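You operate a simulated robot arm through the tools that you are given. There is no shell and no other tool.

You run a simulated robot arm. Do the job below in one go: nothing can be reset, and whatever is moved stays where it is left.

Task
Run off 5 m of film at 30 N using the length preset.
Fine: zero the counter, set the length and tension knobs and sound the siren before GO; press GO once and watch till the line stops itself.

Only the result counts: the job must be done as asked and must still hold three seconds after the hand-in. Knocking over, shifting, dropping, spilling or breaking anything else fails it.

Robot
A 6-joint arm with a two-finger gripper, fixed in place. Base frame: the origin is on the floor under the middle of its stand, x ahead of it, y to its left, z up. Readings come in mm, degrees, newtons and seconds.
It reaches about 1637 mm from its shoulder. Its first joint turns from -166.0 to 166.0 degrees. Payload 3.43 kg.
The TCP is the grasp point between the finger pads, 20 mm short of the fingertips. In the tool frame z runs along the fingers and y along their closing line. The gripper opens to 190 mm; its body begins 248 mm behind the TCP.
Orientation is that of the tool frame in the base frame, as a unit quaternion [x, y, z, w]. With the fingers straight down and closing along the base's y, the tool's x points along the base's -x, its y along +y and its z along -z.

Tools
- The arm moves only by the tool move_arm. Its argument "motion" is a list of rows, each a list of 3 entries, a list of its own where there are three numbers: the shift along the tool's x, y, z in cm, then the turn, a rotation vector about the tool's x, y, z in degrees, then the closure, from 0 (fully open) to 1 (shut). In form: [[[dx, dy, dz], [ax, ay, az], jaw], ...]. A call has 1 to 20 rows; each row shifts and turns the commanded pose from where the row before left it, along the tool's axes as they then stand. Rows are played at 5 a second. More than 50 mm and 8.6 degrees between two rows, or a gripper value outside its range, and nothing of the call is played. A pose out of reach is approached as far as the arm can. The call stops where the force on the tool passes 40 N (or 10 N more than at its start, if that is more) or the arm is blocked; 0.2 s more then pass. The fingers move at their own pace (about 45 mm/s each) and stop on an object; they squeeze with about 37 N. The grip force told is the motor's: it shows also when the fingers shut on nothing. Time passes only in rows, and 0.2 s behind the last, so rows that do not move let the fingers close. It gives the time, the measured TCP pose, the force on the tool (base axes), the opening and the grip force at its end, in the units of the frame above (readings bear some noise), with the torque about the TCP (base axes, N m) and any sound that the robot's microphone picked up.
- Cameras (640 x 400 px; columns grow to the right, rows downward): "scene" is fixed at [59.6, -486.4, 1491.6]; the picture's right is [0.70, -0.72, 0.00], its down [-0.39, -0.38, -0.84] and it looks along [0.60, 0.59, -0.54] (base axes); focal length 334 px, centre (320, 200). "wrist" rides on the gripper at [70, -8, -288] in the tool frame; the picture's right is [0.12, 0.99, 0.00], its down [-0.96, 0.12, -0.25] and it looks along [-0.25, 0.03, 0.97] (tool axes); focal length 261 px, centre (320, 200). There is no depth. A picture from a camera that has moved, and an enlarged one, comes with that camera's place and axes in the base frame and with its lens. The place of the scene camera against the robot may be out by one fixed shift of up to 25 mm in any direction.
- camera(camera): a new picture of that camera. No time passes.
- lift_body(by): slides the trunk up (or, below 0, down) by that many mm; the arm rides with it, the base frame stays. It gives what a move gives, with no picture.
- inspect(camera, box): a new picture of the part [left, top, right, bottom] of that camera's present view, enlarged. No time passes.
- hand_in(): hands the job in; it is judged then, once.

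Nothing tells you positions but the pictures and the camera data. Unless the task says otherwise, let go and move clear before handing in.

The tools are called after "Call:" by a JSON object that holds its "fn" and its "kwargs". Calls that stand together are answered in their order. move_arm: Moves the arm, as the interface text tells. Its arguments: {"type":"object","properties":{"motion":{"type":"array"}},"required":["motion"]} The other tools are called the same way: lift_body (by) moves the trunk up or down; camera (camera) takes a picture; inspect (camera, box) takes an enlarged picture of a part of a camera's view; hand_in () hands the job in.

At the start:

```text
time: 0.0
tool_pos: [633.4, 343.6, 1173.2]
tcp_rot: [0.0, 1.0, -0.001, -0.001]
ft_force: [0.5, 0.7, 0.4]
torque: [0.0, 0.03, 0.03]
finger_gap: 190.0
finger_force: 0.2
trunk travel left (down, up): [-175.0, 65.0]
```

scene: 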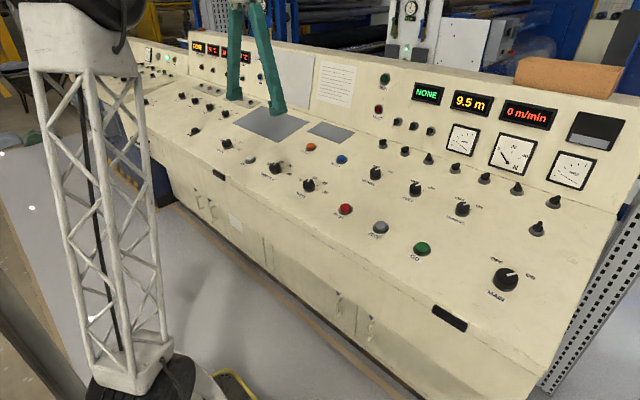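
wrist: 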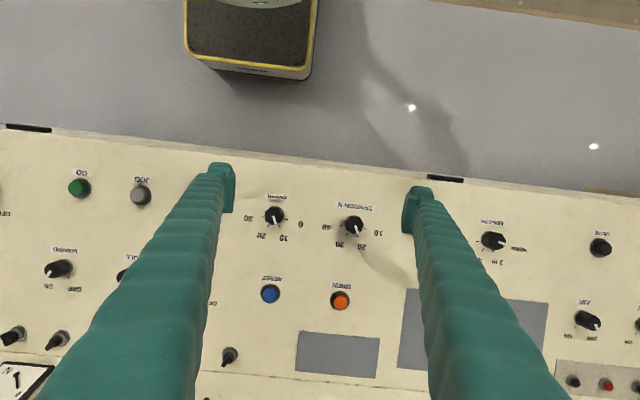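

I see a control console with knobs, buttons and displays. I'll first enlarge the pictures to read the labels before moving anything.

Call:
{"fn": "inspect", "kwargs": {"camera": "scene", "box": [320, 130, 480, 230]}}

Call:
{"fn": "inspect", "kwargs": {"camera": "scene", "box": [220, 110, 350, 210]}}

Call:
{"fn": "inspect", "kwargs": {"camera": "scene", "box": [360, 60, 640, 230]}}

Call:
{"fn": "inspect", "kwargs": {"camera": "scene", "box": [310, 50, 370, 110]}}

Call:
{"fn": "inspect", "kwargs": {"camera": "wrist", "box": [200, 160, 440, 320]}}

Call:
{"fn": "inspect", "kwargs": {"camera": "wrist", "box": [430, 200, 640, 400]}}

Call:
{"fn": "inspect", "kwargs": {"camera": "wrist", "box": [0, 140, 240, 400]}}

Call:
{"fn": "inspect", "kwargs": {"camera": "scene", "box": [320, 190, 560, 340]}}

Call:
{"fn": "inspect", "kwargs": {"camera": "scene", "box": [120, 30, 260, 150]}}

```text
4.00 times, centred on (400, 180) of scene
camera zoom: at [59.6, -486.4, 1491.6], right [0.7, -0.72, 0.0], down [-0.39, -0.38, -0.84], along [0.6, 0.59, -0.54], focal length 1336 px, centre (0, 280)
```

zoom: 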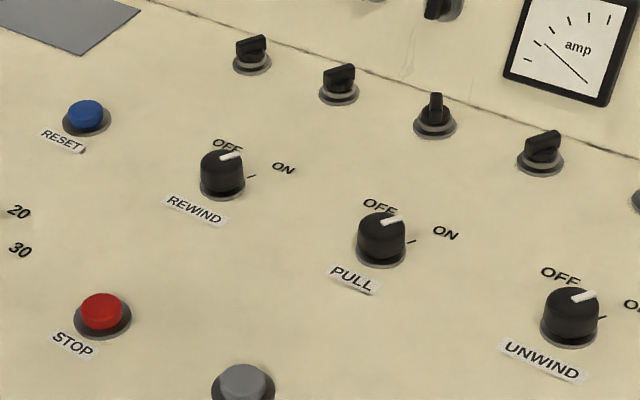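

```text
4.00 times, centred on (285, 160) of scene
camera zoom: at [59.6, -486.4, 1491.6], right [0.7, -0.72, 0.0], down [-0.39, -0.38, -0.84], along [0.6, 0.59, -0.54], focal length 1336 px, centre (460, 360)
```

zoom: 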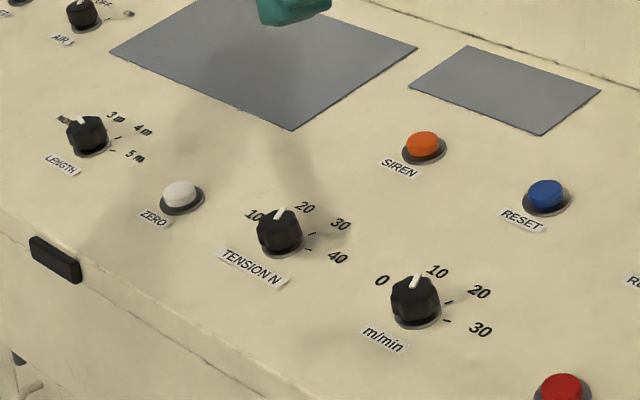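

```text
2.29 times, centred on (500, 145) of scene
camera zoom: at [59.6, -486.4, 1491.6], right [0.7, -0.72, 0.0], down [-0.39, -0.38, -0.84], along [0.6, 0.59, -0.54], focal length 763 px, centre (-91, 326)
```

zoom: 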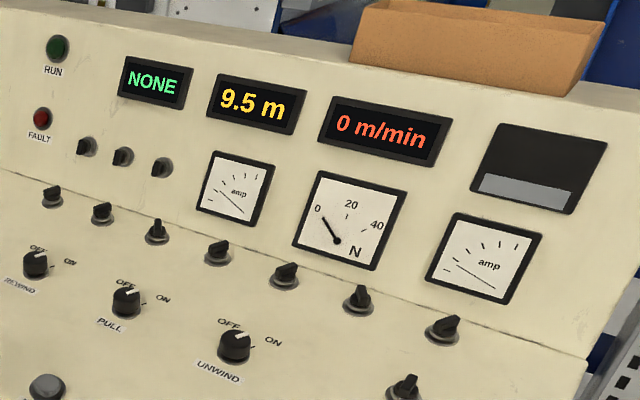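

```text
6.67 times, centred on (340, 80) of scene
camera zoom: at [59.6, -486.4, 1491.6], right [0.7, -0.72, 0.0], down [-0.39, -0.38, -0.84], along [0.6, 0.59, -0.54], focal length 2227 px, centre (187, 1000)
```

zoom: 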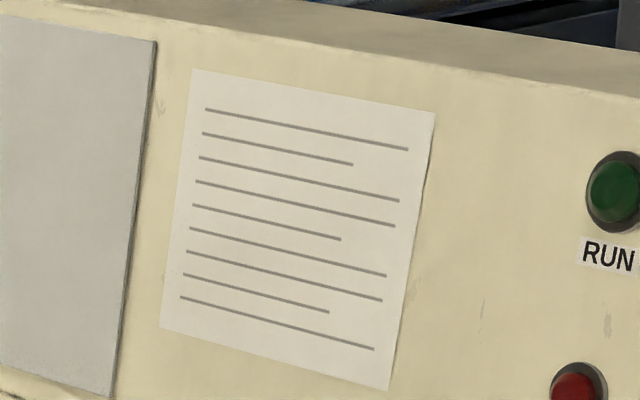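

```text
2.50 times, centred on (320, 240) of wrist
camera zoom: at [564.7, 335.5, 1459.8], right [-0.12, 0.99, 0.0], down [0.96, 0.12, 0.25], along [0.25, 0.03, -0.97], focal length 652 px, centre (320, 100)
```

zoom: 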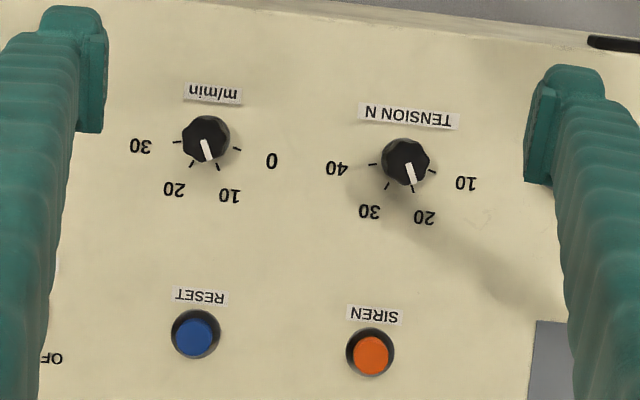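

```text
2.00 times, centred on (535, 300) of wrist
camera zoom: at [564.7, 335.5, 1459.8], right [-0.12, 0.99, 0.0], down [0.96, 0.12, 0.25], along [0.25, 0.03, -0.97], focal length 521 px, centre (-110, 0)
```

zoom: 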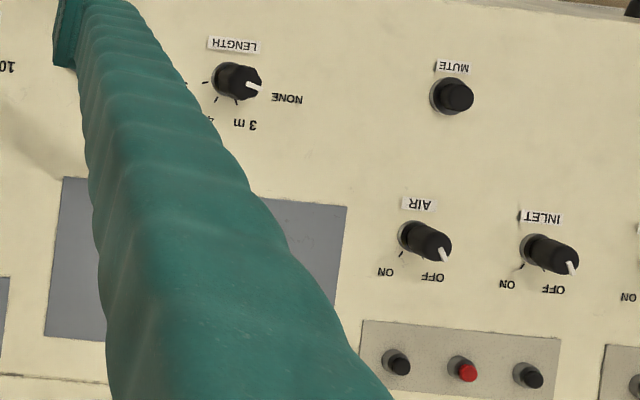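

```text
1.54 times, centred on (120, 270) of wrist
camera zoom: at [564.7, 335.5, 1459.8], right [-0.12, 0.99, 0.0], down [0.96, 0.12, 0.25], along [0.25, 0.03, -0.97], focal length 401 px, centre (628, 92)
```

zoom: 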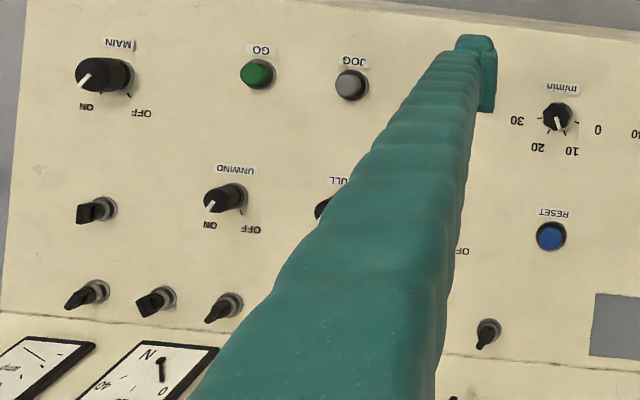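

```text
2.67 times, centred on (440, 265) of scene
camera zoom: at [59.6, -486.4, 1491.6], right [0.7, -0.72, 0.0], down [-0.39, -0.38, -0.84], along [0.6, 0.59, -0.54], focal length 891 px, centre (0, 27)
```

zoom: 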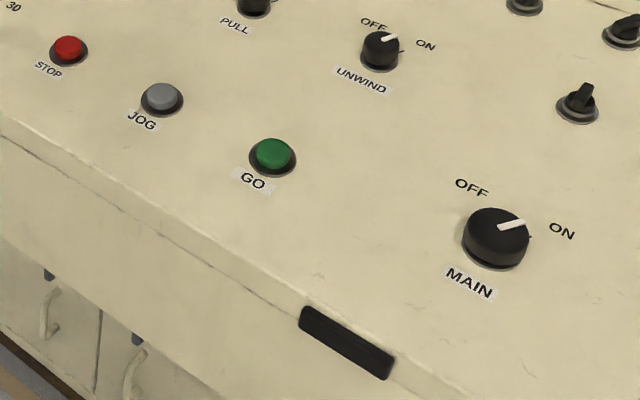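

```text
3.33 times, centred on (190, 90) of scene
camera zoom: at [59.6, -486.4, 1491.6], right [0.7, -0.72, 0.0], down [-0.39, -0.38, -0.84], along [0.6, 0.59, -0.54], focal length 1113 px, centre (753, 567)
```

zoom: 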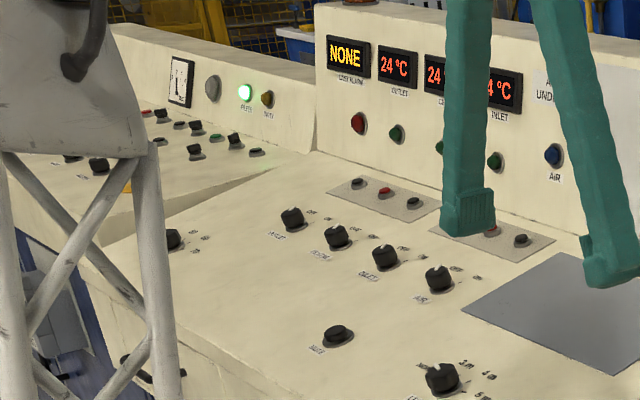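

The console carries LENGTH (NONE/3/4/5 m), ZERO, TENSION (10–40 N), SIREN, m/min and GO. There is also a sign near the AIR lamp that the gripper is hiding. I'll shift the arm sideways, high above the desk, to read the sign and get a second view for triangulation.

Call:
{"fn": "move_arm", "kwargs": {"motion": [[[0, 5, 0], [0, 0, 0], 0], [[0, 5, 0], [0, 0, 0], 0], [[0, 5, 0], [0, 0, 0], 0], [[0, 5, 0], [0, 0, 0], 0], [[0, 0, 0], [0, 0, 0], 0]]}}

Call:
{"fn": "camera", "kwargs": {"camera": "wrist"}}

Call:
{"fn": "camera", "kwargs": {"camera": "scene"}}

Call:
{"fn": "inspect", "kwargs": {"camera": "scene", "box": [180, 30, 330, 130]}}

Call:
{"fn": "inspect", "kwargs": {"camera": "wrist", "box": [200, 160, 440, 320]}}

```text
time: 1.2
tool_pos: [632.1, 542.2, 1171.2]
tcp_rot: [0.0, 1.0, 0.0, 0.0]
ft_force: [0.3, 0.6, -0.2]
torque: [-0.1, 0.08, 0.02]
finger_gap: 190.1
finger_force: 0.1
trunk travel left (down, up): [-175.0, 65.0]
```

```text
taken
camera wrist: at [564.1, 534.9, 1458.5], right [-0.12, 0.99, 0.0], down [0.96, 0.12, 0.25], along [0.25, 0.03, -0.97], focal length 261 px, centre (320, 200)
```

wrist: 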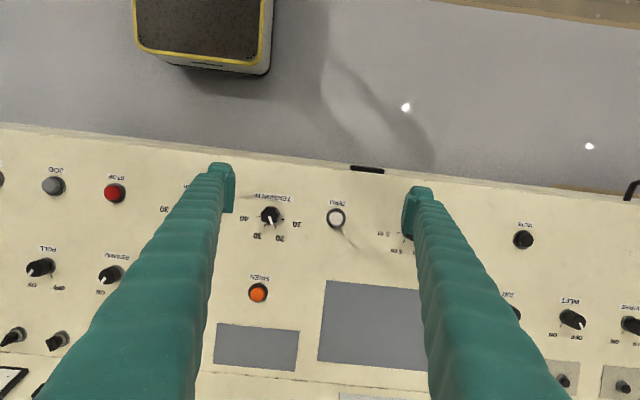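

```text
taken
```

scene: 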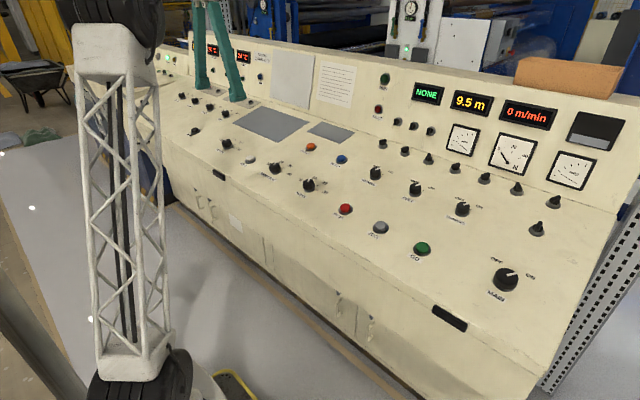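

```text
4.00 times, centred on (255, 80) of scene
camera zoom: at [59.6, -486.4, 1491.6], right [0.7, -0.72, 0.0], down [-0.39, -0.38, -0.84], along [0.6, 0.59, -0.54], focal length 1336 px, centre (580, 680)
```

zoom: 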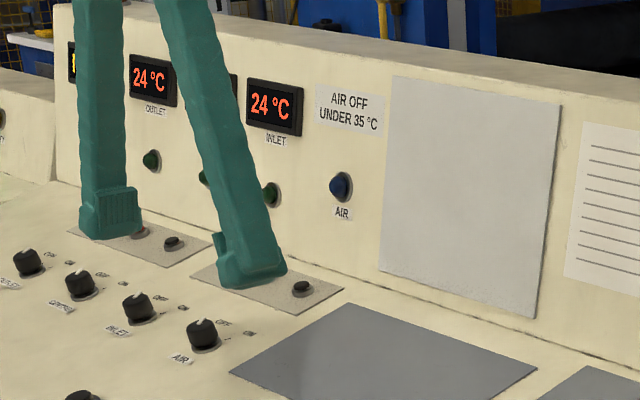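

```text
2.50 times, centred on (320, 240) of wrist
camera zoom: at [564.1, 534.9, 1458.5], right [-0.12, 0.99, 0.0], down [0.96, 0.12, 0.25], along [0.25, 0.03, -0.97], focal length 652 px, centre (320, 100)
```

zoom: 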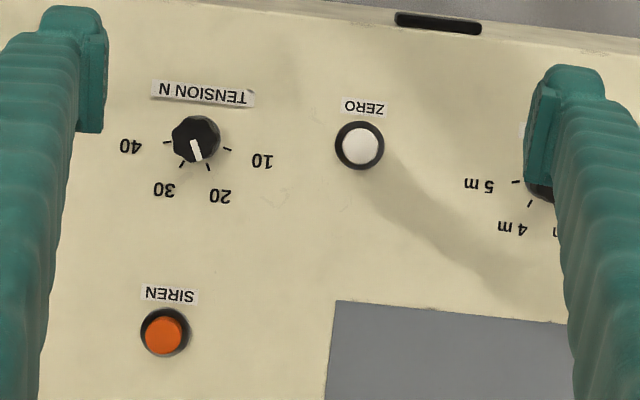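

The sign reads "AIR OFF UNDER 35 °C" and the temperatures are 24 °C, so AIR is correctly off and the MAIN/UNWIND/PULL/REWIND switches appear to be ON. Triangulating, TENSION's knob is near (763, 440, 876) and the desk tilts about 15°. I'll tilt the tool square to the desk and hover about 150 mm above that knob for a closer look.

Call:
{"fn": "move_arm", "kwargs": {"motion": [[[0, 0, 0], [0, -7.5, 0], 0.55], [[0, 0, 0], [0, -7.5, 0], 0.55], [[-1.0, -2.04, 3.37], [0, 0, 0], 0.55], [[-1.0, -2.04, 3.37], [0, 0, 0], 0.55], [[-1.0, -2.04, 3.37], [0, 0, 0], 0.55], [[-1.0, -2.04, 3.37], [0, 0, 0], 0.55], [[-1.0, -2.04, 3.37], [0, 0, 0], 0.55], [[0, 0, 0], [0, 0, 0], 0.55]]}}

Call:
{"fn": "camera", "kwargs": {"camera": "wrist"}}

Call:
{"fn": "inspect", "kwargs": {"camera": "wrist", "box": [220, 130, 420, 270]}}

Call:
{"fn": "camera", "kwargs": {"camera": "scene"}}

```text
time: 3.0
tool_pos: [723.8, 442.2, 1020.4]
tcp_rot: [-0.001, 0.991, 0.0, 0.131]
ft_force: [0.2, -0.2, -0.4]
torque: [-0.01, -0.02, -0.01]
finger_gap: 85.5
finger_force: 0.0
trunk travel left (down, up): [-175.0, 65.0]
```

```text
taken
camera wrist: at [583.6, 434.0, 1279.6], right [-0.12, 0.99, -0.03], down [0.87, 0.12, 0.49], along [0.49, 0.03, -0.87], focal length 261 px, centre (320, 200)
```

wrist: 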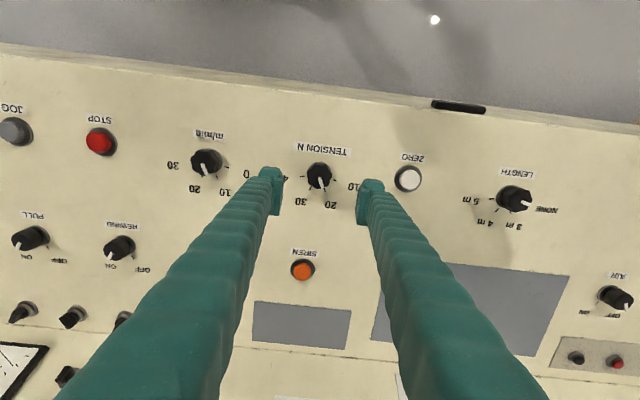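

```text
2.86 times, centred on (320, 200) of wrist
camera zoom: at [583.6, 434.0, 1279.6], right [-0.12, 0.99, -0.03], down [0.87, 0.12, 0.49], along [0.49, 0.03, -0.87], focal length 745 px, centre (320, 200)
```

zoom: 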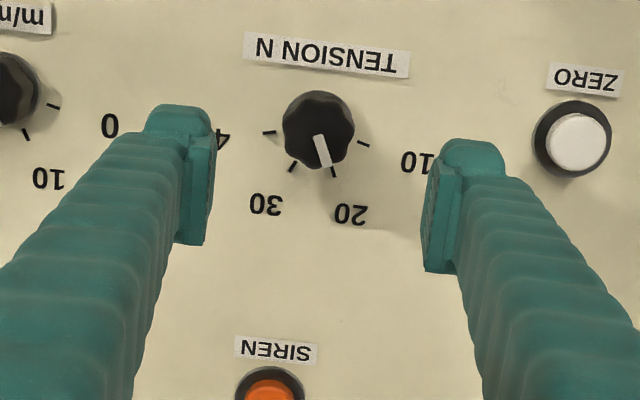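

```text
taken
```

scene: 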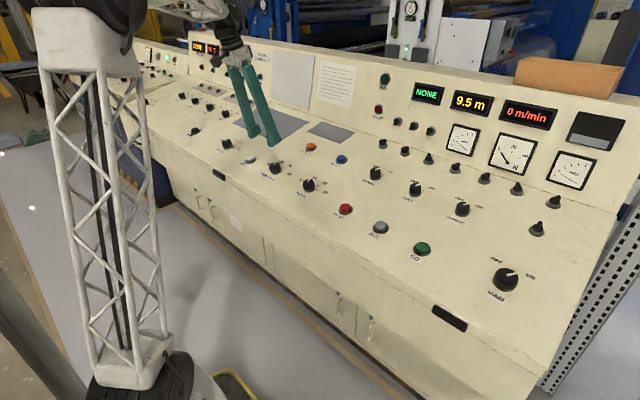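

TENSION's base sits near (767, 441, 861), the desk slope is about 13°, and the detents look about 50° apart. I'll descend to about 90 mm above it and look again.

Call:
{"fn": "move_arm", "kwargs": {"motion": [[[0, 0, 0], [0, 1.5, 0], 0.55], [[-0.235, -0.08, 3.73], [0, 0, 0], 0.55], [[-0.235, -0.08, 3.73], [0, 0, 0], 0.55], [[0, 0, 0], [0, 0, 0], 0.55]]}}

Call:
{"fn": "camera", "kwargs": {"camera": "wrist"}}

Call:
{"fn": "inspect", "kwargs": {"camera": "wrist", "box": [220, 130, 420, 270]}}

Call:
{"fn": "inspect", "kwargs": {"camera": "scene", "box": [220, 110, 350, 210]}}

```text
time: 4.0
tool_pos: [746.4, 437.7, 949.9]
tcp_rot: [-0.001, 0.993, -0.001, 0.117]
ft_force: [0.0, -0.1, 0.6]
torque: [-0.03, 0.02, 0.03]
finger_gap: 85.7
finger_force: 0.0
trunk travel left (down, up): [-175.0, 65.0]
```

```text
taken
camera wrist: at [612.6, 430.4, 1213.6], right [-0.12, 0.99, -0.03], down [0.88, 0.12, 0.47], along [0.47, 0.03, -0.88], focal length 261 px, centre (320, 200)
```

wrist: 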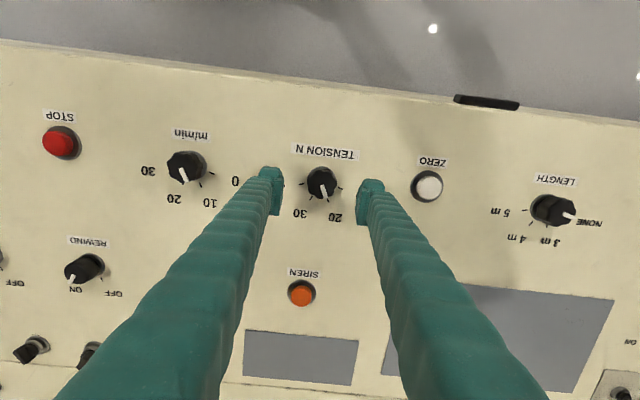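

```text
2.86 times, centred on (320, 200) of wrist
camera zoom: at [612.6, 430.4, 1213.6], right [-0.12, 0.99, -0.03], down [0.88, 0.12, 0.47], along [0.47, 0.03, -0.88], focal length 745 px, centre (320, 200)
```

zoom: 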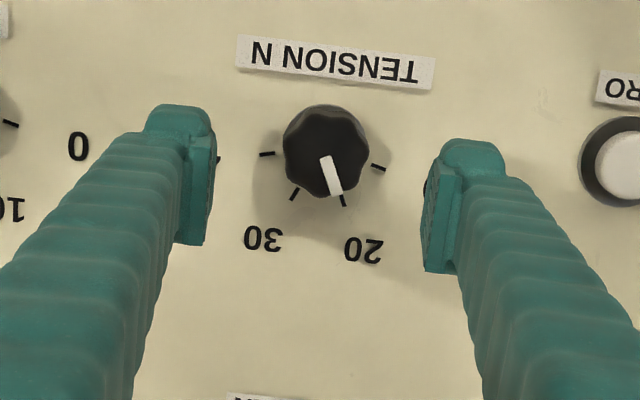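

```text
4.00 times, centred on (285, 160) of scene
camera zoom: at [59.6, -486.4, 1491.6], right [0.7, -0.72, 0.0], down [-0.39, -0.38, -0.84], along [0.6, 0.59, -0.54], focal length 1336 px, centre (460, 360)
```

zoom: 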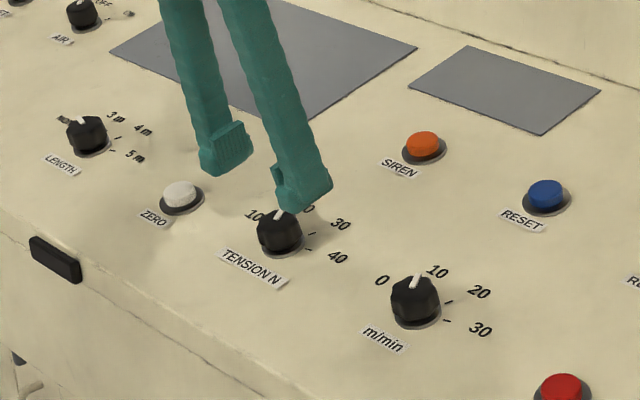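

The knob is about 42 mm across and 25 mm tall, and lies almost straight below the TCP, about 90 mm along the tool axis. I'll centre over it, descend with the fingers straddling it, and check before closing.

Call:
{"fn": "move_arm", "kwargs": {"motion": [[[0.2, 0.24, 2.0], [0, 0, 0], 0.55], [[0, 0, 2.0], [0, 0, 0], 0.55], [[0, 0, 0], [0, 0, 0], 0.55]]}}

Call:
{"fn": "camera", "kwargs": {"camera": "wrist"}}

Call:
{"fn": "inspect", "kwargs": {"camera": "wrist", "box": [220, 130, 420, 270]}}

Call:
{"fn": "inspect", "kwargs": {"camera": "scene", "box": [220, 110, 350, 210]}}

```text
time: 4.8
tool_pos: [753.2, 439.8, 911.2]
tcp_rot: [0.001, 0.993, 0.001, 0.118]
ft_force: [-0.3, 0.3, 1.1]
torque: [-0.03, -0.02, 0.0]
finger_gap: 85.3
finger_force: 0.1
trunk travel left (down, up): [-175.0, 65.0]
```

```text
taken
camera wrist: at [619.7, 432.7, 1174.2], right [-0.12, 0.99, -0.03], down [0.88, 0.12, 0.47], along [0.47, 0.03, -0.88], focal length 261 px, centre (320, 200)
```

wrist: 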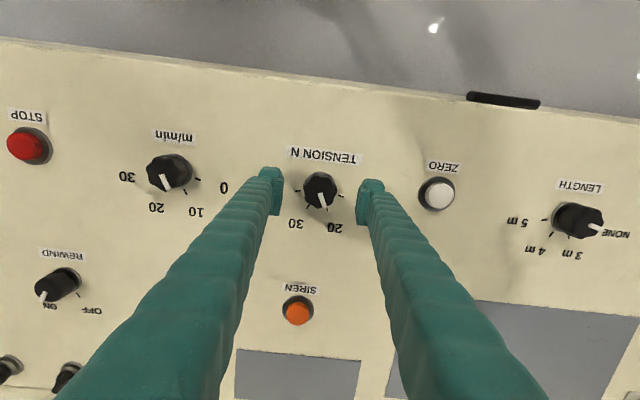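

```text
2.86 times, centred on (320, 200) of wrist
camera zoom: at [619.7, 432.7, 1174.2], right [-0.12, 0.99, -0.03], down [0.88, 0.12, 0.47], along [0.47, 0.03, -0.88], focal length 745 px, centre (320, 200)
```

zoom: 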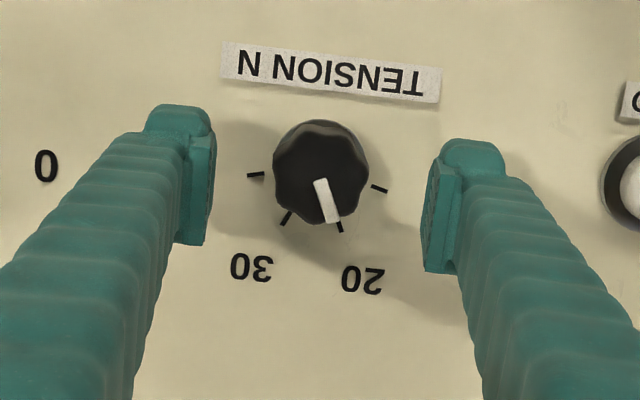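

```text
4.00 times, centred on (285, 160) of scene
camera zoom: at [59.6, -486.4, 1491.6], right [0.7, -0.72, 0.0], down [-0.39, -0.38, -0.84], along [0.6, 0.59, -0.54], focal length 1336 px, centre (460, 360)
```

zoom: 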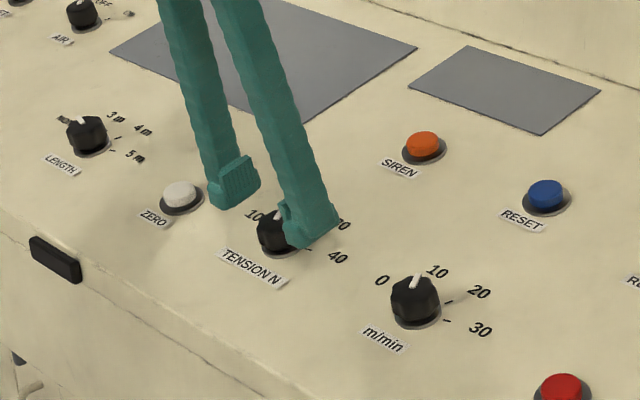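

The knob is centred between the fingers. I'll go down 22 mm more, close on it, and check the grip before turning.

Call:
{"fn": "move_arm", "kwargs": {"motion": [[[-0.05, 0, 1.1], [0, 0, 0], 0.55], [[-0.05, 0, 1.1], [0, 0, 0], 0.55], [[0, 0, 0], [0, 0, 0], 0.55], [[0, 0, 0], [0, 0, 0], 1], [[0, 0, 0], [0, 0, 0], 1], [[0, 0, 0], [0, 0, 0], 1], [[0, 0, 0], [0, 0, 0], 1], [[0, 0, 0], [0, 0, 0], 1]]}}

Call:
{"fn": "inspect", "kwargs": {"camera": "wrist", "box": [220, 130, 420, 270]}}

Call:
{"fn": "inspect", "kwargs": {"camera": "scene", "box": [220, 110, 350, 210]}}

```text
time: 6.6
tool_pos: [760.6, 440.3, 889.9]
tcp_rot: [0.001, 0.993, -0.001, 0.117]
ft_force: [-4.0, -12.3, -2.4]
torque: [-0.09, 0.03, -0.01]
finger_gap: 40.5
finger_force: 45.0
trunk travel left (down, up): [-175.0, 65.0]
```

```text
2.86 times, centred on (320, 200) of wrist
camera zoom: at [626.8, 432.9, 1153.4], right [-0.12, 0.99, -0.03], down [0.88, 0.12, 0.46], along [0.46, 0.03, -0.89], focal length 745 px, centre (320, 200)
```

zoom: 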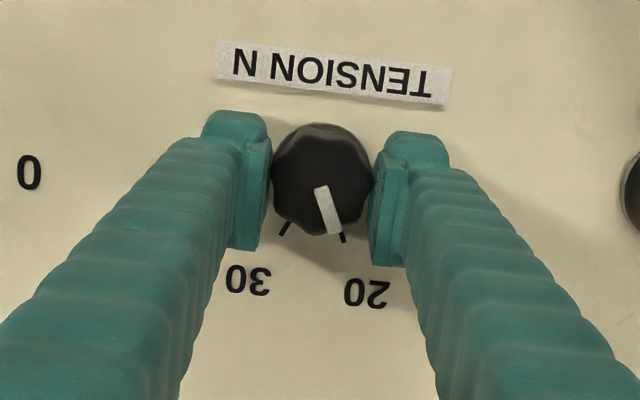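

```text
4.00 times, centred on (285, 160) of scene
camera zoom: at [59.6, -486.4, 1491.6], right [0.7, -0.72, 0.0], down [-0.39, -0.38, -0.84], along [0.6, 0.59, -0.54], focal length 1336 px, centre (460, 360)
```

zoom: 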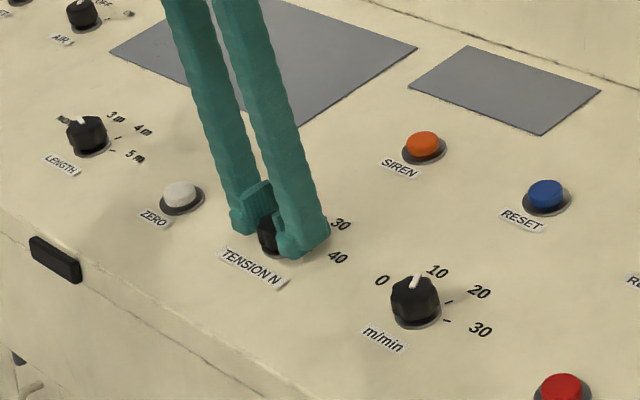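

The knob is held (gap 40.5 mm). I'll turn it clockwise by 50°, from 20 toward 30, and check before letting go.

Call:
{"fn": "move_arm", "kwargs": {"motion": [[[0, -0.05, 0], [0, 0, 0], 1], [[0, 0, 0], [0, 0, 8.3], 1], [[0, 0, 0], [0, 0, 8.3], 1], [[0, 0, 0], [0, 0, 8.3], 1], [[0, 0, 0], [0, 0, 8.3], 1], [[0, 0, 0], [0, 0, 8.4], 1], [[0, 0, 0], [0, 0, 8.4], 1], [[0, 0, 0], [0, 0, 0], 1], [[0, 0, 0], [0, 0, 0], 1]]}}

Call:
{"fn": "inspect", "kwargs": {"camera": "wrist", "box": [220, 130, 420, 270]}}

Call:
{"fn": "camera", "kwargs": {"camera": "scene"}}

```text
time: 8.0
tool_pos: [759.5, 438.7, 890.3]
tcp_rot: [0.339, 0.933, 0.038, 0.109]
ft_force: [-0.5, -16.5, 6.0]
torque: [-0.29, -0.13, -0.04]
finger_gap: 40.9
finger_force: 44.6
trunk travel left (down, up): [-175.0, 65.0]
stopped in row 7: the force on the tool passed its limit at 41 N (the readings are from after the stop); the commanded pose is now the measured one
```

```text
2.86 times, centred on (320, 200) of wrist
camera zoom: at [637.6, 479.1, 1155.9], right [0.53, 0.84, 0.12], down [0.73, -0.53, 0.43], along [0.43, -0.14, -0.89], focal length 745 px, centre (320, 200)
```

zoom: 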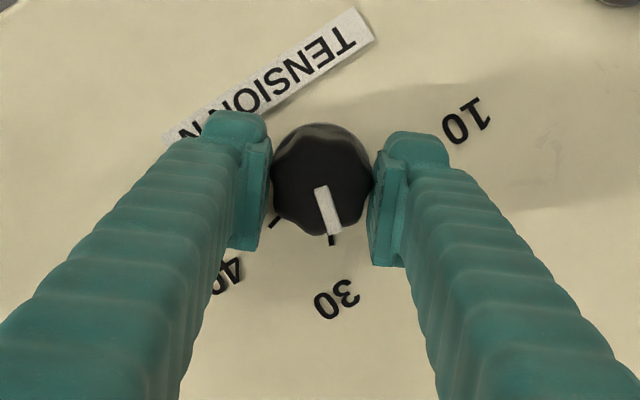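

```text
taken
```

scene: 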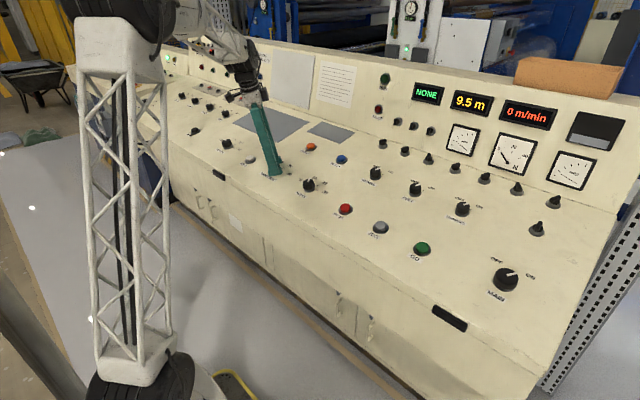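

The turn stopped at about 40° of 50° on a side-load. I'll open the fingers to relieve it and see where the pointer settles.

Call:
{"fn": "move_arm", "kwargs": {"motion": [[[0, 0, 0], [0, 0, 0], 0.6], [[0, 0, 0], [0, 0, 0], 0.6], [[0, 0, 0], [0, 0, 0], 0.6], [[0, 0, 0], [0, 0, 0], 0.6]]}}

Call:
{"fn": "inspect", "kwargs": {"camera": "wrist", "box": [220, 130, 420, 270]}}

```text
time: 9.0
tool_pos: [759.0, 440.5, 890.2]
tcp_rot: [0.339, 0.933, 0.04, 0.11]
ft_force: [0.3, 0.1, -0.7]
torque: [0.0, 0.01, -0.02]
finger_gap: 75.9
finger_force: 0.0
trunk travel left (down, up): [-175.0, 65.0]
```

```text
2.86 times, centred on (320, 200) of wrist
camera zoom: at [637.5, 480.5, 1155.4], right [0.53, 0.84, 0.12], down [0.73, -0.53, 0.43], along [0.43, -0.14, -0.89], focal length 745 px, centre (320, 200)
```

zoom: 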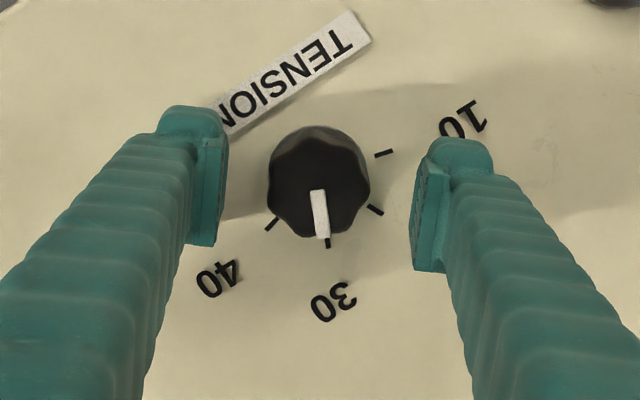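

The pointer snapped to 30 when released. I'll back straight off, untwist the wrist and move toward ZERO, while checking the TENSION knob from above.

Call:
{"fn": "move_arm", "kwargs": {"motion": [[[0, 0, -3], [0, 0, 0], 0.6], [[0, 0, -4], [0, 0, 0], 0.6], [[0, 0, -3], [0, 0, -8], 0.6], [[0, 0, 0], [0, 0, -8], 0.6], [[0, 0, 0], [0, 0, -8], 0.6], [[0, 0, 0], [0, 0, -8], 0.6], [[0, 0, 0], [0, 0, -8], 0.6], [[0, 3.8, 0], [0, 0, 0], 0.8], [[0, 3.8, 0], [0, 0, 0], 1], [[0, 3.8, 0], [0, 0, 0], 1], [[0, 3.9, 0], [0, 0, 0], 1], [[0, 0, 0], [0, 0, 0], 1], [[0, 0, 0], [0, 0, 0], 1]]}}

Call:
{"fn": "camera", "kwargs": {"camera": "wrist"}}

Call:
{"fn": "inspect", "kwargs": {"camera": "wrist", "box": [220, 130, 420, 270]}}

Call:
{"fn": "inspect", "kwargs": {"camera": "scene", "box": [220, 110, 350, 210]}}

Call:
{"fn": "inspect", "kwargs": {"camera": "scene", "box": [360, 60, 640, 230]}}

```text
time: 11.8
tool_pos: [735.3, 594.9, 985.7]
tcp_rot: [-0.001, 0.993, -0.001, 0.116]
ft_force: [0.2, 0.3, 1.0]
torque: [0.01, 0.0, -0.04]
finger_gap: 0.0
finger_force: 34.6
trunk travel left (down, up): [-175.0, 65.0]
```

```text
taken
camera wrist: at [602.7, 587.4, 1249.0], right [-0.12, 0.99, -0.03], down [0.88, 0.12, 0.46], along [0.46, 0.03, -0.89], focal length 261 px, centre (320, 200)
```

wrist: 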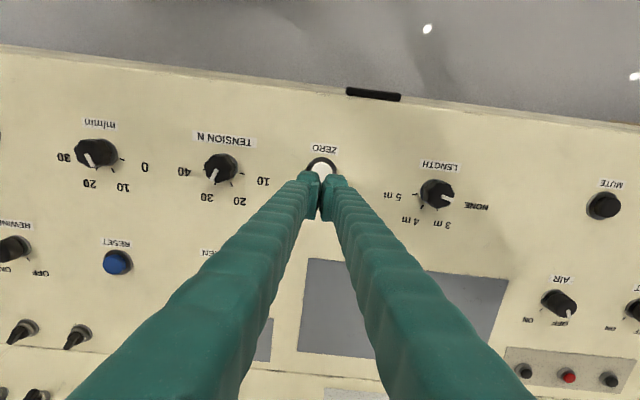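

```text
2.86 times, centred on (320, 200) of wrist
camera zoom: at [602.7, 587.4, 1249.0], right [-0.12, 0.99, -0.03], down [0.88, 0.12, 0.46], along [0.46, 0.03, -0.89], focal length 745 px, centre (320, 200)
```

zoom: 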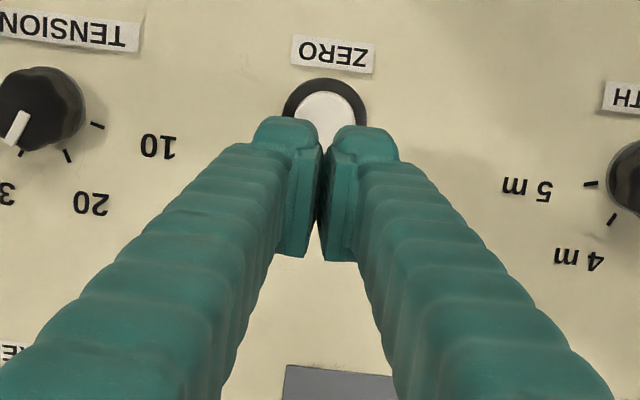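

```text
4.00 times, centred on (285, 160) of scene
camera zoom: at [59.6, -486.4, 1491.6], right [0.7, -0.72, 0.0], down [-0.39, -0.38, -0.84], along [0.6, 0.59, -0.54], focal length 1336 px, centre (460, 360)
```

zoom: 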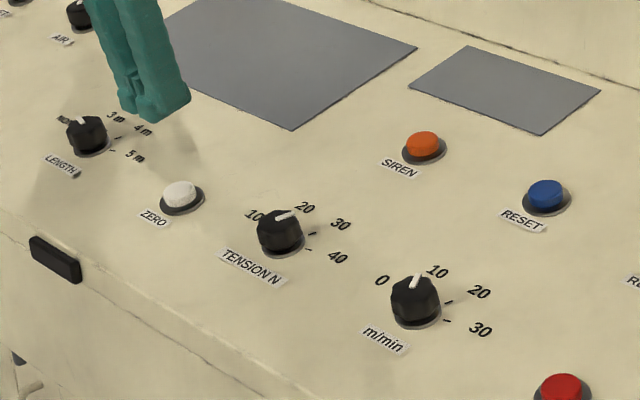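

```text
2.29 times, centred on (500, 145) of scene
camera zoom: at [59.6, -486.4, 1491.6], right [0.7, -0.72, 0.0], down [-0.39, -0.38, -0.84], along [0.6, 0.59, -0.54], focal length 763 px, centre (-91, 326)
```

zoom: 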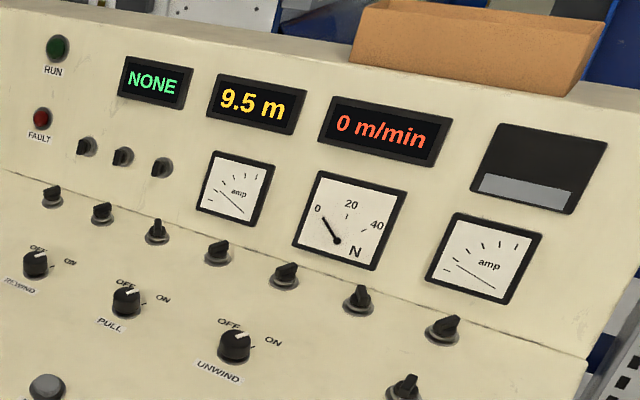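

TENSION now points at 30. The closed fingertips are above ZERO, which is about 9 mm toward the robot and 2 mm left of the TCP and about 128 mm below it. I'll align and descend most of the way.

Call:
{"fn": "move_arm", "kwargs": {"motion": [[[0.9, 0.23, 0], [0, 0, 0], 1], [[0, 0, 3], [0, 0, 0], 1], [[0, 0, 3], [0, 0, 0], 1], [[0, 0, 2], [0, 0, 0], 1], [[0, 0, 0], [0, 0, 0], 1]]}}

Call:
{"fn": "camera", "kwargs": {"camera": "wrist"}}

Call:
{"fn": "inspect", "kwargs": {"camera": "scene", "box": [200, 110, 330, 210]}}

```text
time: 13.0
tool_pos: [747.0, 595.4, 906.4]
tcp_rot: [0.0, 0.993, -0.001, 0.117]
ft_force: [0.6, -0.7, -0.7]
torque: [-0.02, 0.02, -0.01]
finger_gap: 0.1
finger_force: 34.3
trunk travel left (down, up): [-175.0, 65.0]
```

```text
taken
camera wrist: at [614.2, 587.9, 1169.4], right [-0.12, 0.99, -0.03], down [0.88, 0.12, 0.46], along [0.46, 0.03, -0.89], focal length 261 px, centre (320, 200)
```

wrist: 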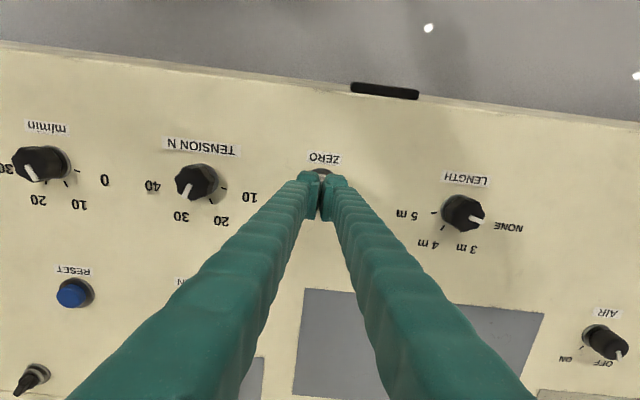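

```text
4.00 times, centred on (265, 160) of scene
camera zoom: at [59.6, -486.4, 1491.6], right [0.7, -0.72, 0.0], down [-0.39, -0.38, -0.84], along [0.6, 0.59, -0.54], focal length 1336 px, centre (540, 360)
```

zoom: 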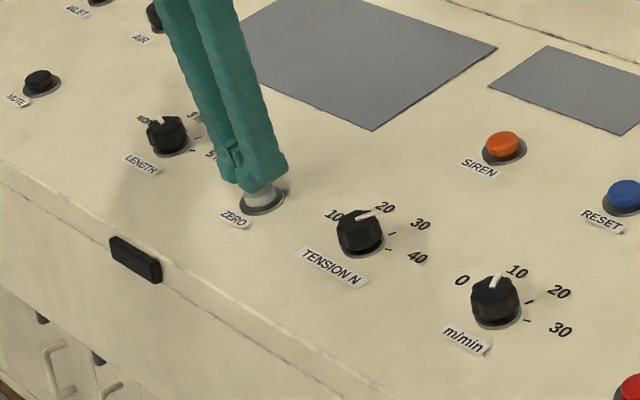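

The fingertips are about 28 mm above the desk over ZERO. I'll step down slowly and watch force and sound to learn the button's travel.

Call:
{"fn": "move_arm", "kwargs": {"motion": [[[0, 0, 0.3], [0, 0, 0], 1], [[0, 0, 0.3], [0, 0, 0], 1], [[0, 0, 0.3], [0, 0, 0], 1], [[0, 0, 0.3], [0, 0, 0], 1]]}}

Call:
{"fn": "inspect", "kwargs": {"camera": "scene", "box": [220, 140, 320, 220]}}

Call:
{"fn": "inspect", "kwargs": {"camera": "scene", "box": [360, 60, 640, 230]}}

```text
time: 14.0
tool_pos: [748.2, 595.4, 894.9]
tcp_rot: [0.0, 0.993, -0.002, 0.116]
ft_force: [-0.6, 0.0, 0.3]
torque: [0.03, -0.02, 0.0]
finger_gap: 0.0
finger_force: 34.2
trunk travel left (down, up): [-175.0, 65.0]
```

```text
5.00 times, centred on (270, 180) of scene
camera zoom: at [59.6, -486.4, 1491.6], right [0.7, -0.72, 0.0], down [-0.39, -0.38, -0.84], along [0.6, 0.59, -0.54], focal length 1670 px, centre (570, 300)
```

zoom: 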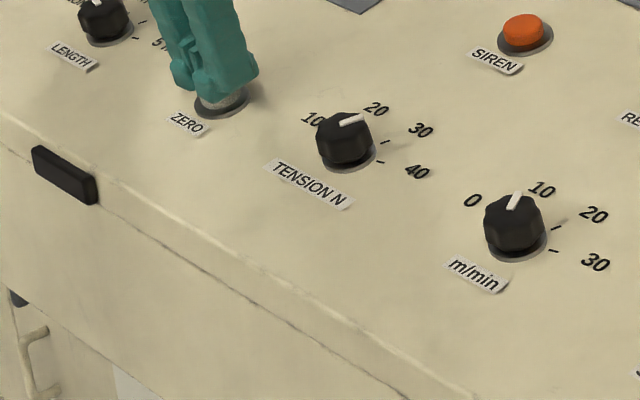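

```text
2.29 times, centred on (500, 145) of scene
camera zoom: at [59.6, -486.4, 1491.6], right [0.7, -0.72, 0.0], down [-0.39, -0.38, -0.84], along [0.6, 0.59, -0.54], focal length 763 px, centre (-91, 326)
```

zoom: 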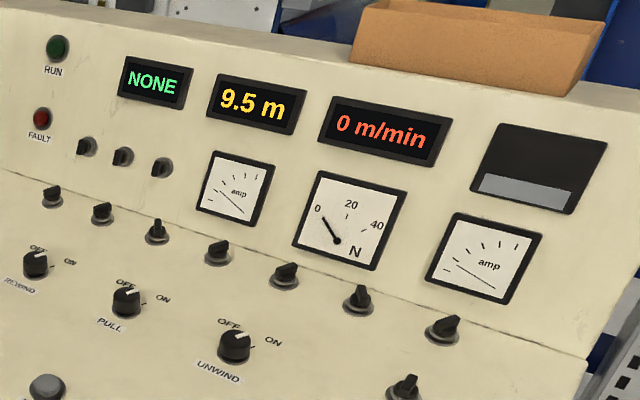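

No contact yet and the counter still reads 9.5 m. I'll continue in 2 mm steps.

Call:
{"fn": "move_arm", "kwargs": {"motion": [[[0, 0, 0.2], [0, 0, 0], 1], [[0, 0, 0.2], [0, 0, 0], 1]]}}

Call:
{"fn": "inspect", "kwargs": {"camera": "scene", "box": [360, 60, 640, 230]}}

```text
time: 14.6
tool_pos: [751.2, 595.5, 889.6]
tcp_rot: [0.0, 0.993, -0.001, 0.117]
ft_force: [-0.5, -0.9, 1.2]
torque: [-0.01, 0.02, 0.0]
finger_gap: 5.8
finger_force: 34.0
trunk travel left (down, up): [-175.0, 65.0]
heard: click
```

```text
2.29 times, centred on (500, 145) of scene
camera zoom: at [59.6, -486.4, 1491.6], right [0.7, -0.72, 0.0], down [-0.39, -0.38, -0.84], along [0.6, 0.59, -0.54], focal length 763 px, centre (-91, 326)
```

zoom: 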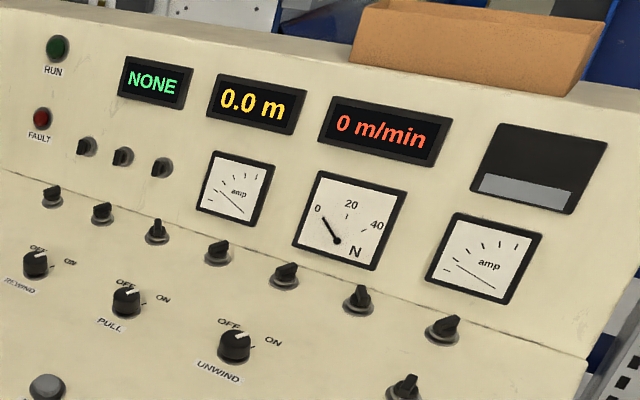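

A click was heard and the counter now reads 0.0 m. I'll retreat straight up, then move over to LENGTH near (766, 786, 861) with the fingers half open.

Call:
{"fn": "move_arm", "kwargs": {"motion": [[[0, 0, -2], [0, 0, 0], 1], [[0, 0, -4], [0, 0, 0], 1], [[-0.2, 4.7, 0], [0, 0, 0], 0.8], [[-0.2, 4.8, 0], [0, 0, 0], 0.6], [[-0.2, 4.8, 0], [0, 0, 0], 0.55], [[-0.17, 4.75, 0.13], [0, 0, 0], 0.55], [[0, 0, 0], [0, 0, 0], 0.55], [[0, 0, 0], [0, 0, 0], 0.55]]}}

Call:
{"fn": "camera", "kwargs": {"camera": "wrist"}}

Call:
{"fn": "inspect", "kwargs": {"camera": "wrist", "box": [220, 130, 420, 270]}}

Call:
{"fn": "inspect", "kwargs": {"camera": "scene", "box": [360, 60, 640, 230]}}

```text
time: 16.4
tool_pos: [745.2, 788.1, 947.6]
tcp_rot: [0.001, 0.993, -0.001, 0.117]
ft_force: [0.2, -0.3, -0.5]
torque: [0.01, 0.0, -0.03]
finger_gap: 85.8
finger_force: 0.1
trunk travel left (down, up): [-175.0, 65.0]
```

```text
taken
camera wrist: at [611.3, 781.2, 1210.0], right [-0.12, 0.99, -0.03], down [0.88, 0.12, 0.46], along [0.46, 0.03, -0.89], focal length 261 px, centre (320, 200)
```

wrist: 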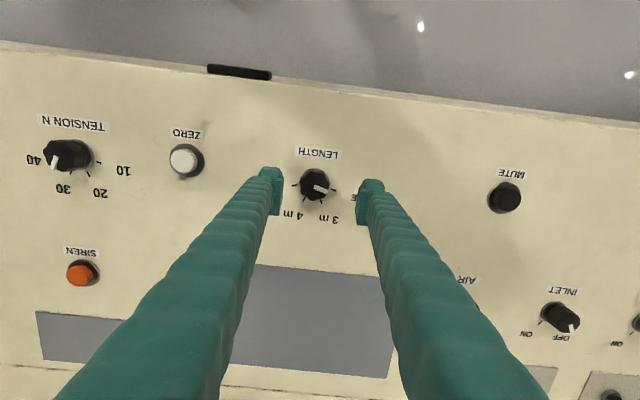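

```text
2.86 times, centred on (320, 200) of wrist
camera zoom: at [611.3, 781.2, 1210.0], right [-0.12, 0.99, -0.03], down [0.88, 0.12, 0.46], along [0.46, 0.03, -0.89], focal length 745 px, centre (320, 200)
```

zoom: 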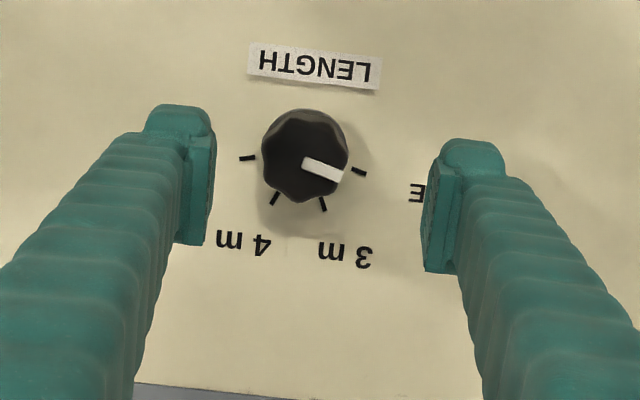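

```text
2.29 times, centred on (500, 145) of scene
camera zoom: at [59.6, -486.4, 1491.6], right [0.7, -0.72, 0.0], down [-0.39, -0.38, -0.84], along [0.6, 0.59, -0.54], focal length 763 px, centre (-91, 326)
```

zoom: 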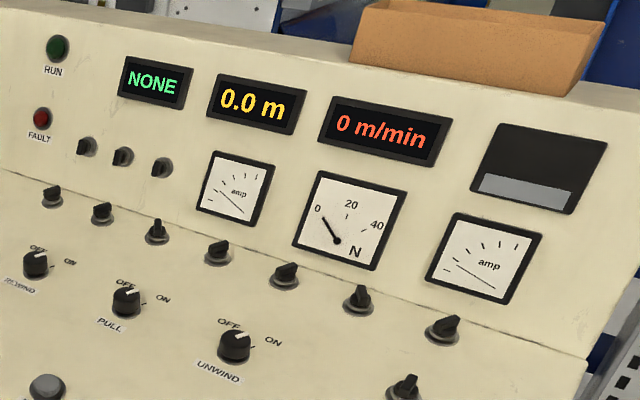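

LENGTH's axis is about 7.5 mm to the right of the tool (−y) and about 89 mm below. I'll centre over it, descend partway and recheck.

Call:
{"fn": "move_arm", "kwargs": {"motion": [[[-0.19, -0.75, 2.0], [0, 0, 0], 0.55], [[0, 0, 2.0], [0, 0, 0], 0.55], [[0, 0, 0], [0, 0, 0], 0.55]]}}

Call:
{"fn": "inspect", "kwargs": {"camera": "wrist", "box": [220, 130, 420, 270]}}

```text
time: 17.2
tool_pos: [755.0, 779.8, 909.5]
tcp_rot: [0.0, 0.993, -0.002, 0.116]
ft_force: [0.5, -0.9, -0.7]
torque: [0.01, -0.01, -0.03]
finger_gap: 85.4
finger_force: 0.1
trunk travel left (down, up): [-175.0, 65.0]
```

```text
2.86 times, centred on (320, 200) of wrist
camera zoom: at [622.7, 773.4, 1172.6], right [-0.12, 0.99, -0.03], down [0.88, 0.12, 0.46], along [0.46, 0.03, -0.89], focal length 745 px, centre (320, 200)
```

zoom: 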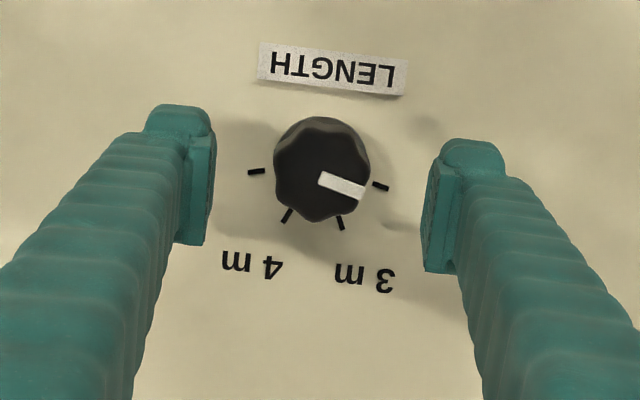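

Well centred. I'll descend 22 mm, close on the LENGTH knob and check the grip.

Call:
{"fn": "move_arm", "kwargs": {"motion": [[[0.05, 0.02, 1.1], [0, 0, 0], 0.55], [[0, 0, 1.1], [0, 0, 0], 0.55], [[0, 0, 0], [0, 0, 0], 0.55], [[0, 0, 0], [0, 0, 0], 1], [[0, 0, 0], [0, 0, 0], 1], [[0, 0, 0], [0, 0, 0], 1], [[0, 0, 0], [0, 0, 0], 1], [[0, 0, 0], [0, 0, 0], 1]]}}

Call:
{"fn": "inspect", "kwargs": {"camera": "wrist", "box": [220, 130, 420, 270]}}

```text
time: 19.0
tool_pos: [759.4, 780.2, 888.6]
tcp_rot: [0.0, 0.993, -0.001, 0.116]
ft_force: [7.3, 14.3, 1.2]
torque: [0.13, -0.11, 0.02]
finger_gap: 40.6
finger_force: 44.9
trunk travel left (down, up): [-175.0, 65.0]
```

```text
2.86 times, centred on (320, 200) of wrist
camera zoom: at [626.3, 772.9, 1151.6], right [-0.12, 0.99, -0.03], down [0.88, 0.12, 0.46], along [0.46, 0.03, -0.89], focal length 745 px, centre (320, 200)
```

zoom: 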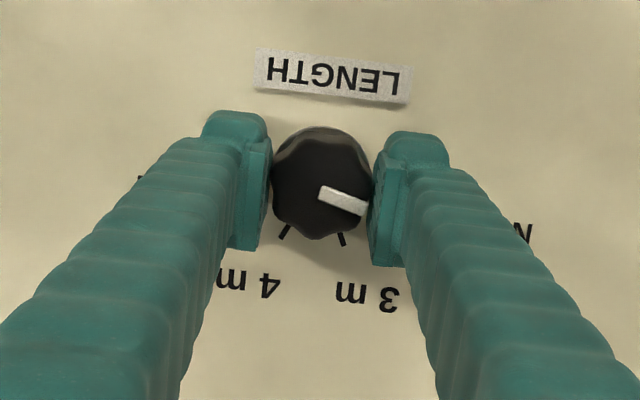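

Gripped with a small side-load (+14 N in y). I'll nudge the tool half a millimetre to relieve it before turning.

Call:
{"fn": "move_arm", "kwargs": {"motion": [[[-0.03, 0.05, 0], [0, 0, 0], 1], [[0, 0, 0], [0, 0, 0], 1]]}}

```text
time: 19.6
tool_pos: [759.0, 780.0, 887.7]
tcp_rot: [0.0, 0.993, -0.002, 0.115]
ft_force: [5.1, 15.5, -0.7]
torque: [0.12, -0.05, 0.04]
finger_gap: 40.7
finger_force: 44.8
trunk travel left (down, up): [-175.0, 65.0]
```

The load hardly changed, so I'll turn in smaller pieces. First comes 25° clockwise, then I'll read the force.

Call:
{"fn": "move_arm", "kwargs": {"motion": [[[0, 0, 0], [0, 0, 8.3], 1], [[0, 0, 0], [0, 0, 8.3], 1], [[0, 0, 0], [0, 0, 8.4], 1], [[0, 0, 0], [0, 0, 0], 1]]}}

Call:
{"fn": "inspect", "kwargs": {"camera": "wrist", "box": [220, 130, 420, 270]}}

```text
time: 20.6
tool_pos: [759.4, 779.4, 888.9]
tcp_rot: [0.215, 0.97, 0.024, 0.114]
ft_force: [-4.1, 4.2, -7.4]
torque: [0.01, 0.06, 0.03]
finger_gap: 40.5
finger_force: 45.1
trunk travel left (down, up): [-175.0, 65.0]
```

```text
2.86 times, centred on (320, 200) of wrist
camera zoom: at [629.6, 803.7, 1152.5], right [0.3, 0.95, 0.07], down [0.84, -0.3, 0.45], along [0.45, -0.08, -0.89], focal length 745 px, centre (320, 200)
```

zoom: 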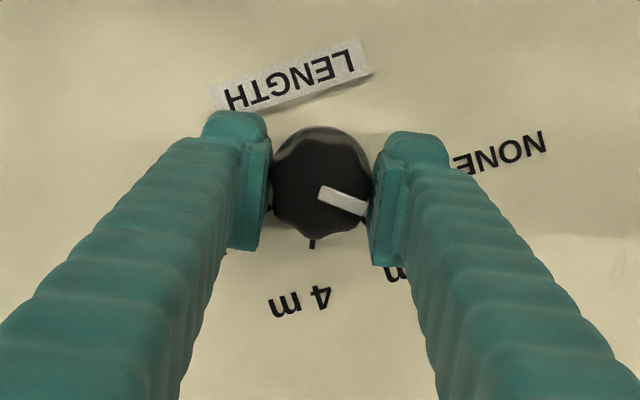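

The side-load eased and the knob turns with the gripper. I'll continue another 25°, to about 3 m.

Call:
{"fn": "move_arm", "kwargs": {"motion": [[[0, 0, 0], [0, 0, 8.3], 1], [[0, 0, 0], [0, 0, 8.3], 1], [[0, 0, 0], [0, 0, 8.4], 1], [[0, 0, 0], [0, 0, 0], 1]]}}

Call:
{"fn": "inspect", "kwargs": {"camera": "wrist", "box": [220, 130, 420, 270]}}

Call:
{"fn": "inspect", "kwargs": {"camera": "scene", "box": [360, 60, 640, 230]}}

```text
time: 21.6
tool_pos: [758.7, 779.7, 889.1]
tcp_rot: [0.42, 0.9, 0.046, 0.105]
ft_force: [-21.1, -13.5, -20.1]
torque: [-0.11, 0.14, 0.02]
finger_gap: 40.7
finger_force: 44.9
trunk travel left (down, up): [-175.0, 65.0]
```

```text
2.86 times, centred on (320, 200) of wrist
camera zoom: at [644.8, 830.0, 1156.0], right [0.67, 0.73, 0.15], down [0.63, -0.66, 0.41], along [0.4, -0.17, -0.9], focal length 745 px, centre (320, 200)
```

zoom: 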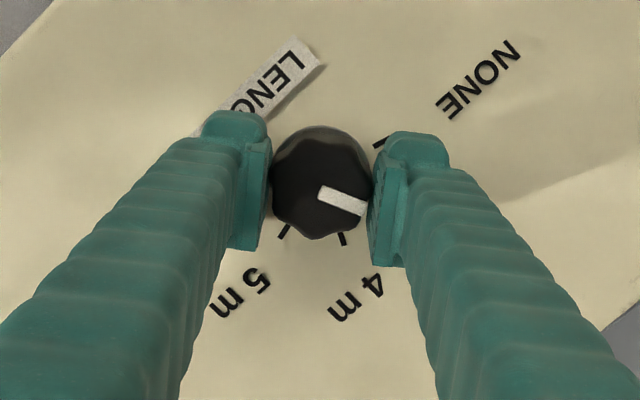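

```text
2.29 times, centred on (500, 145) of scene
camera zoom: at [59.6, -486.4, 1491.6], right [0.7, -0.72, 0.0], down [-0.39, -0.38, -0.84], along [0.6, 0.59, -0.54], focal length 763 px, centre (-91, 326)
```

zoom: 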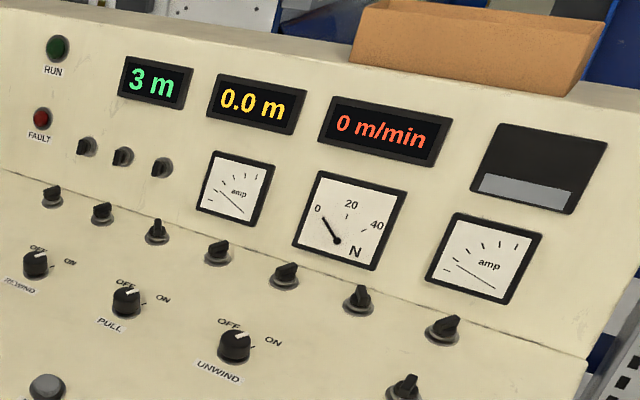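

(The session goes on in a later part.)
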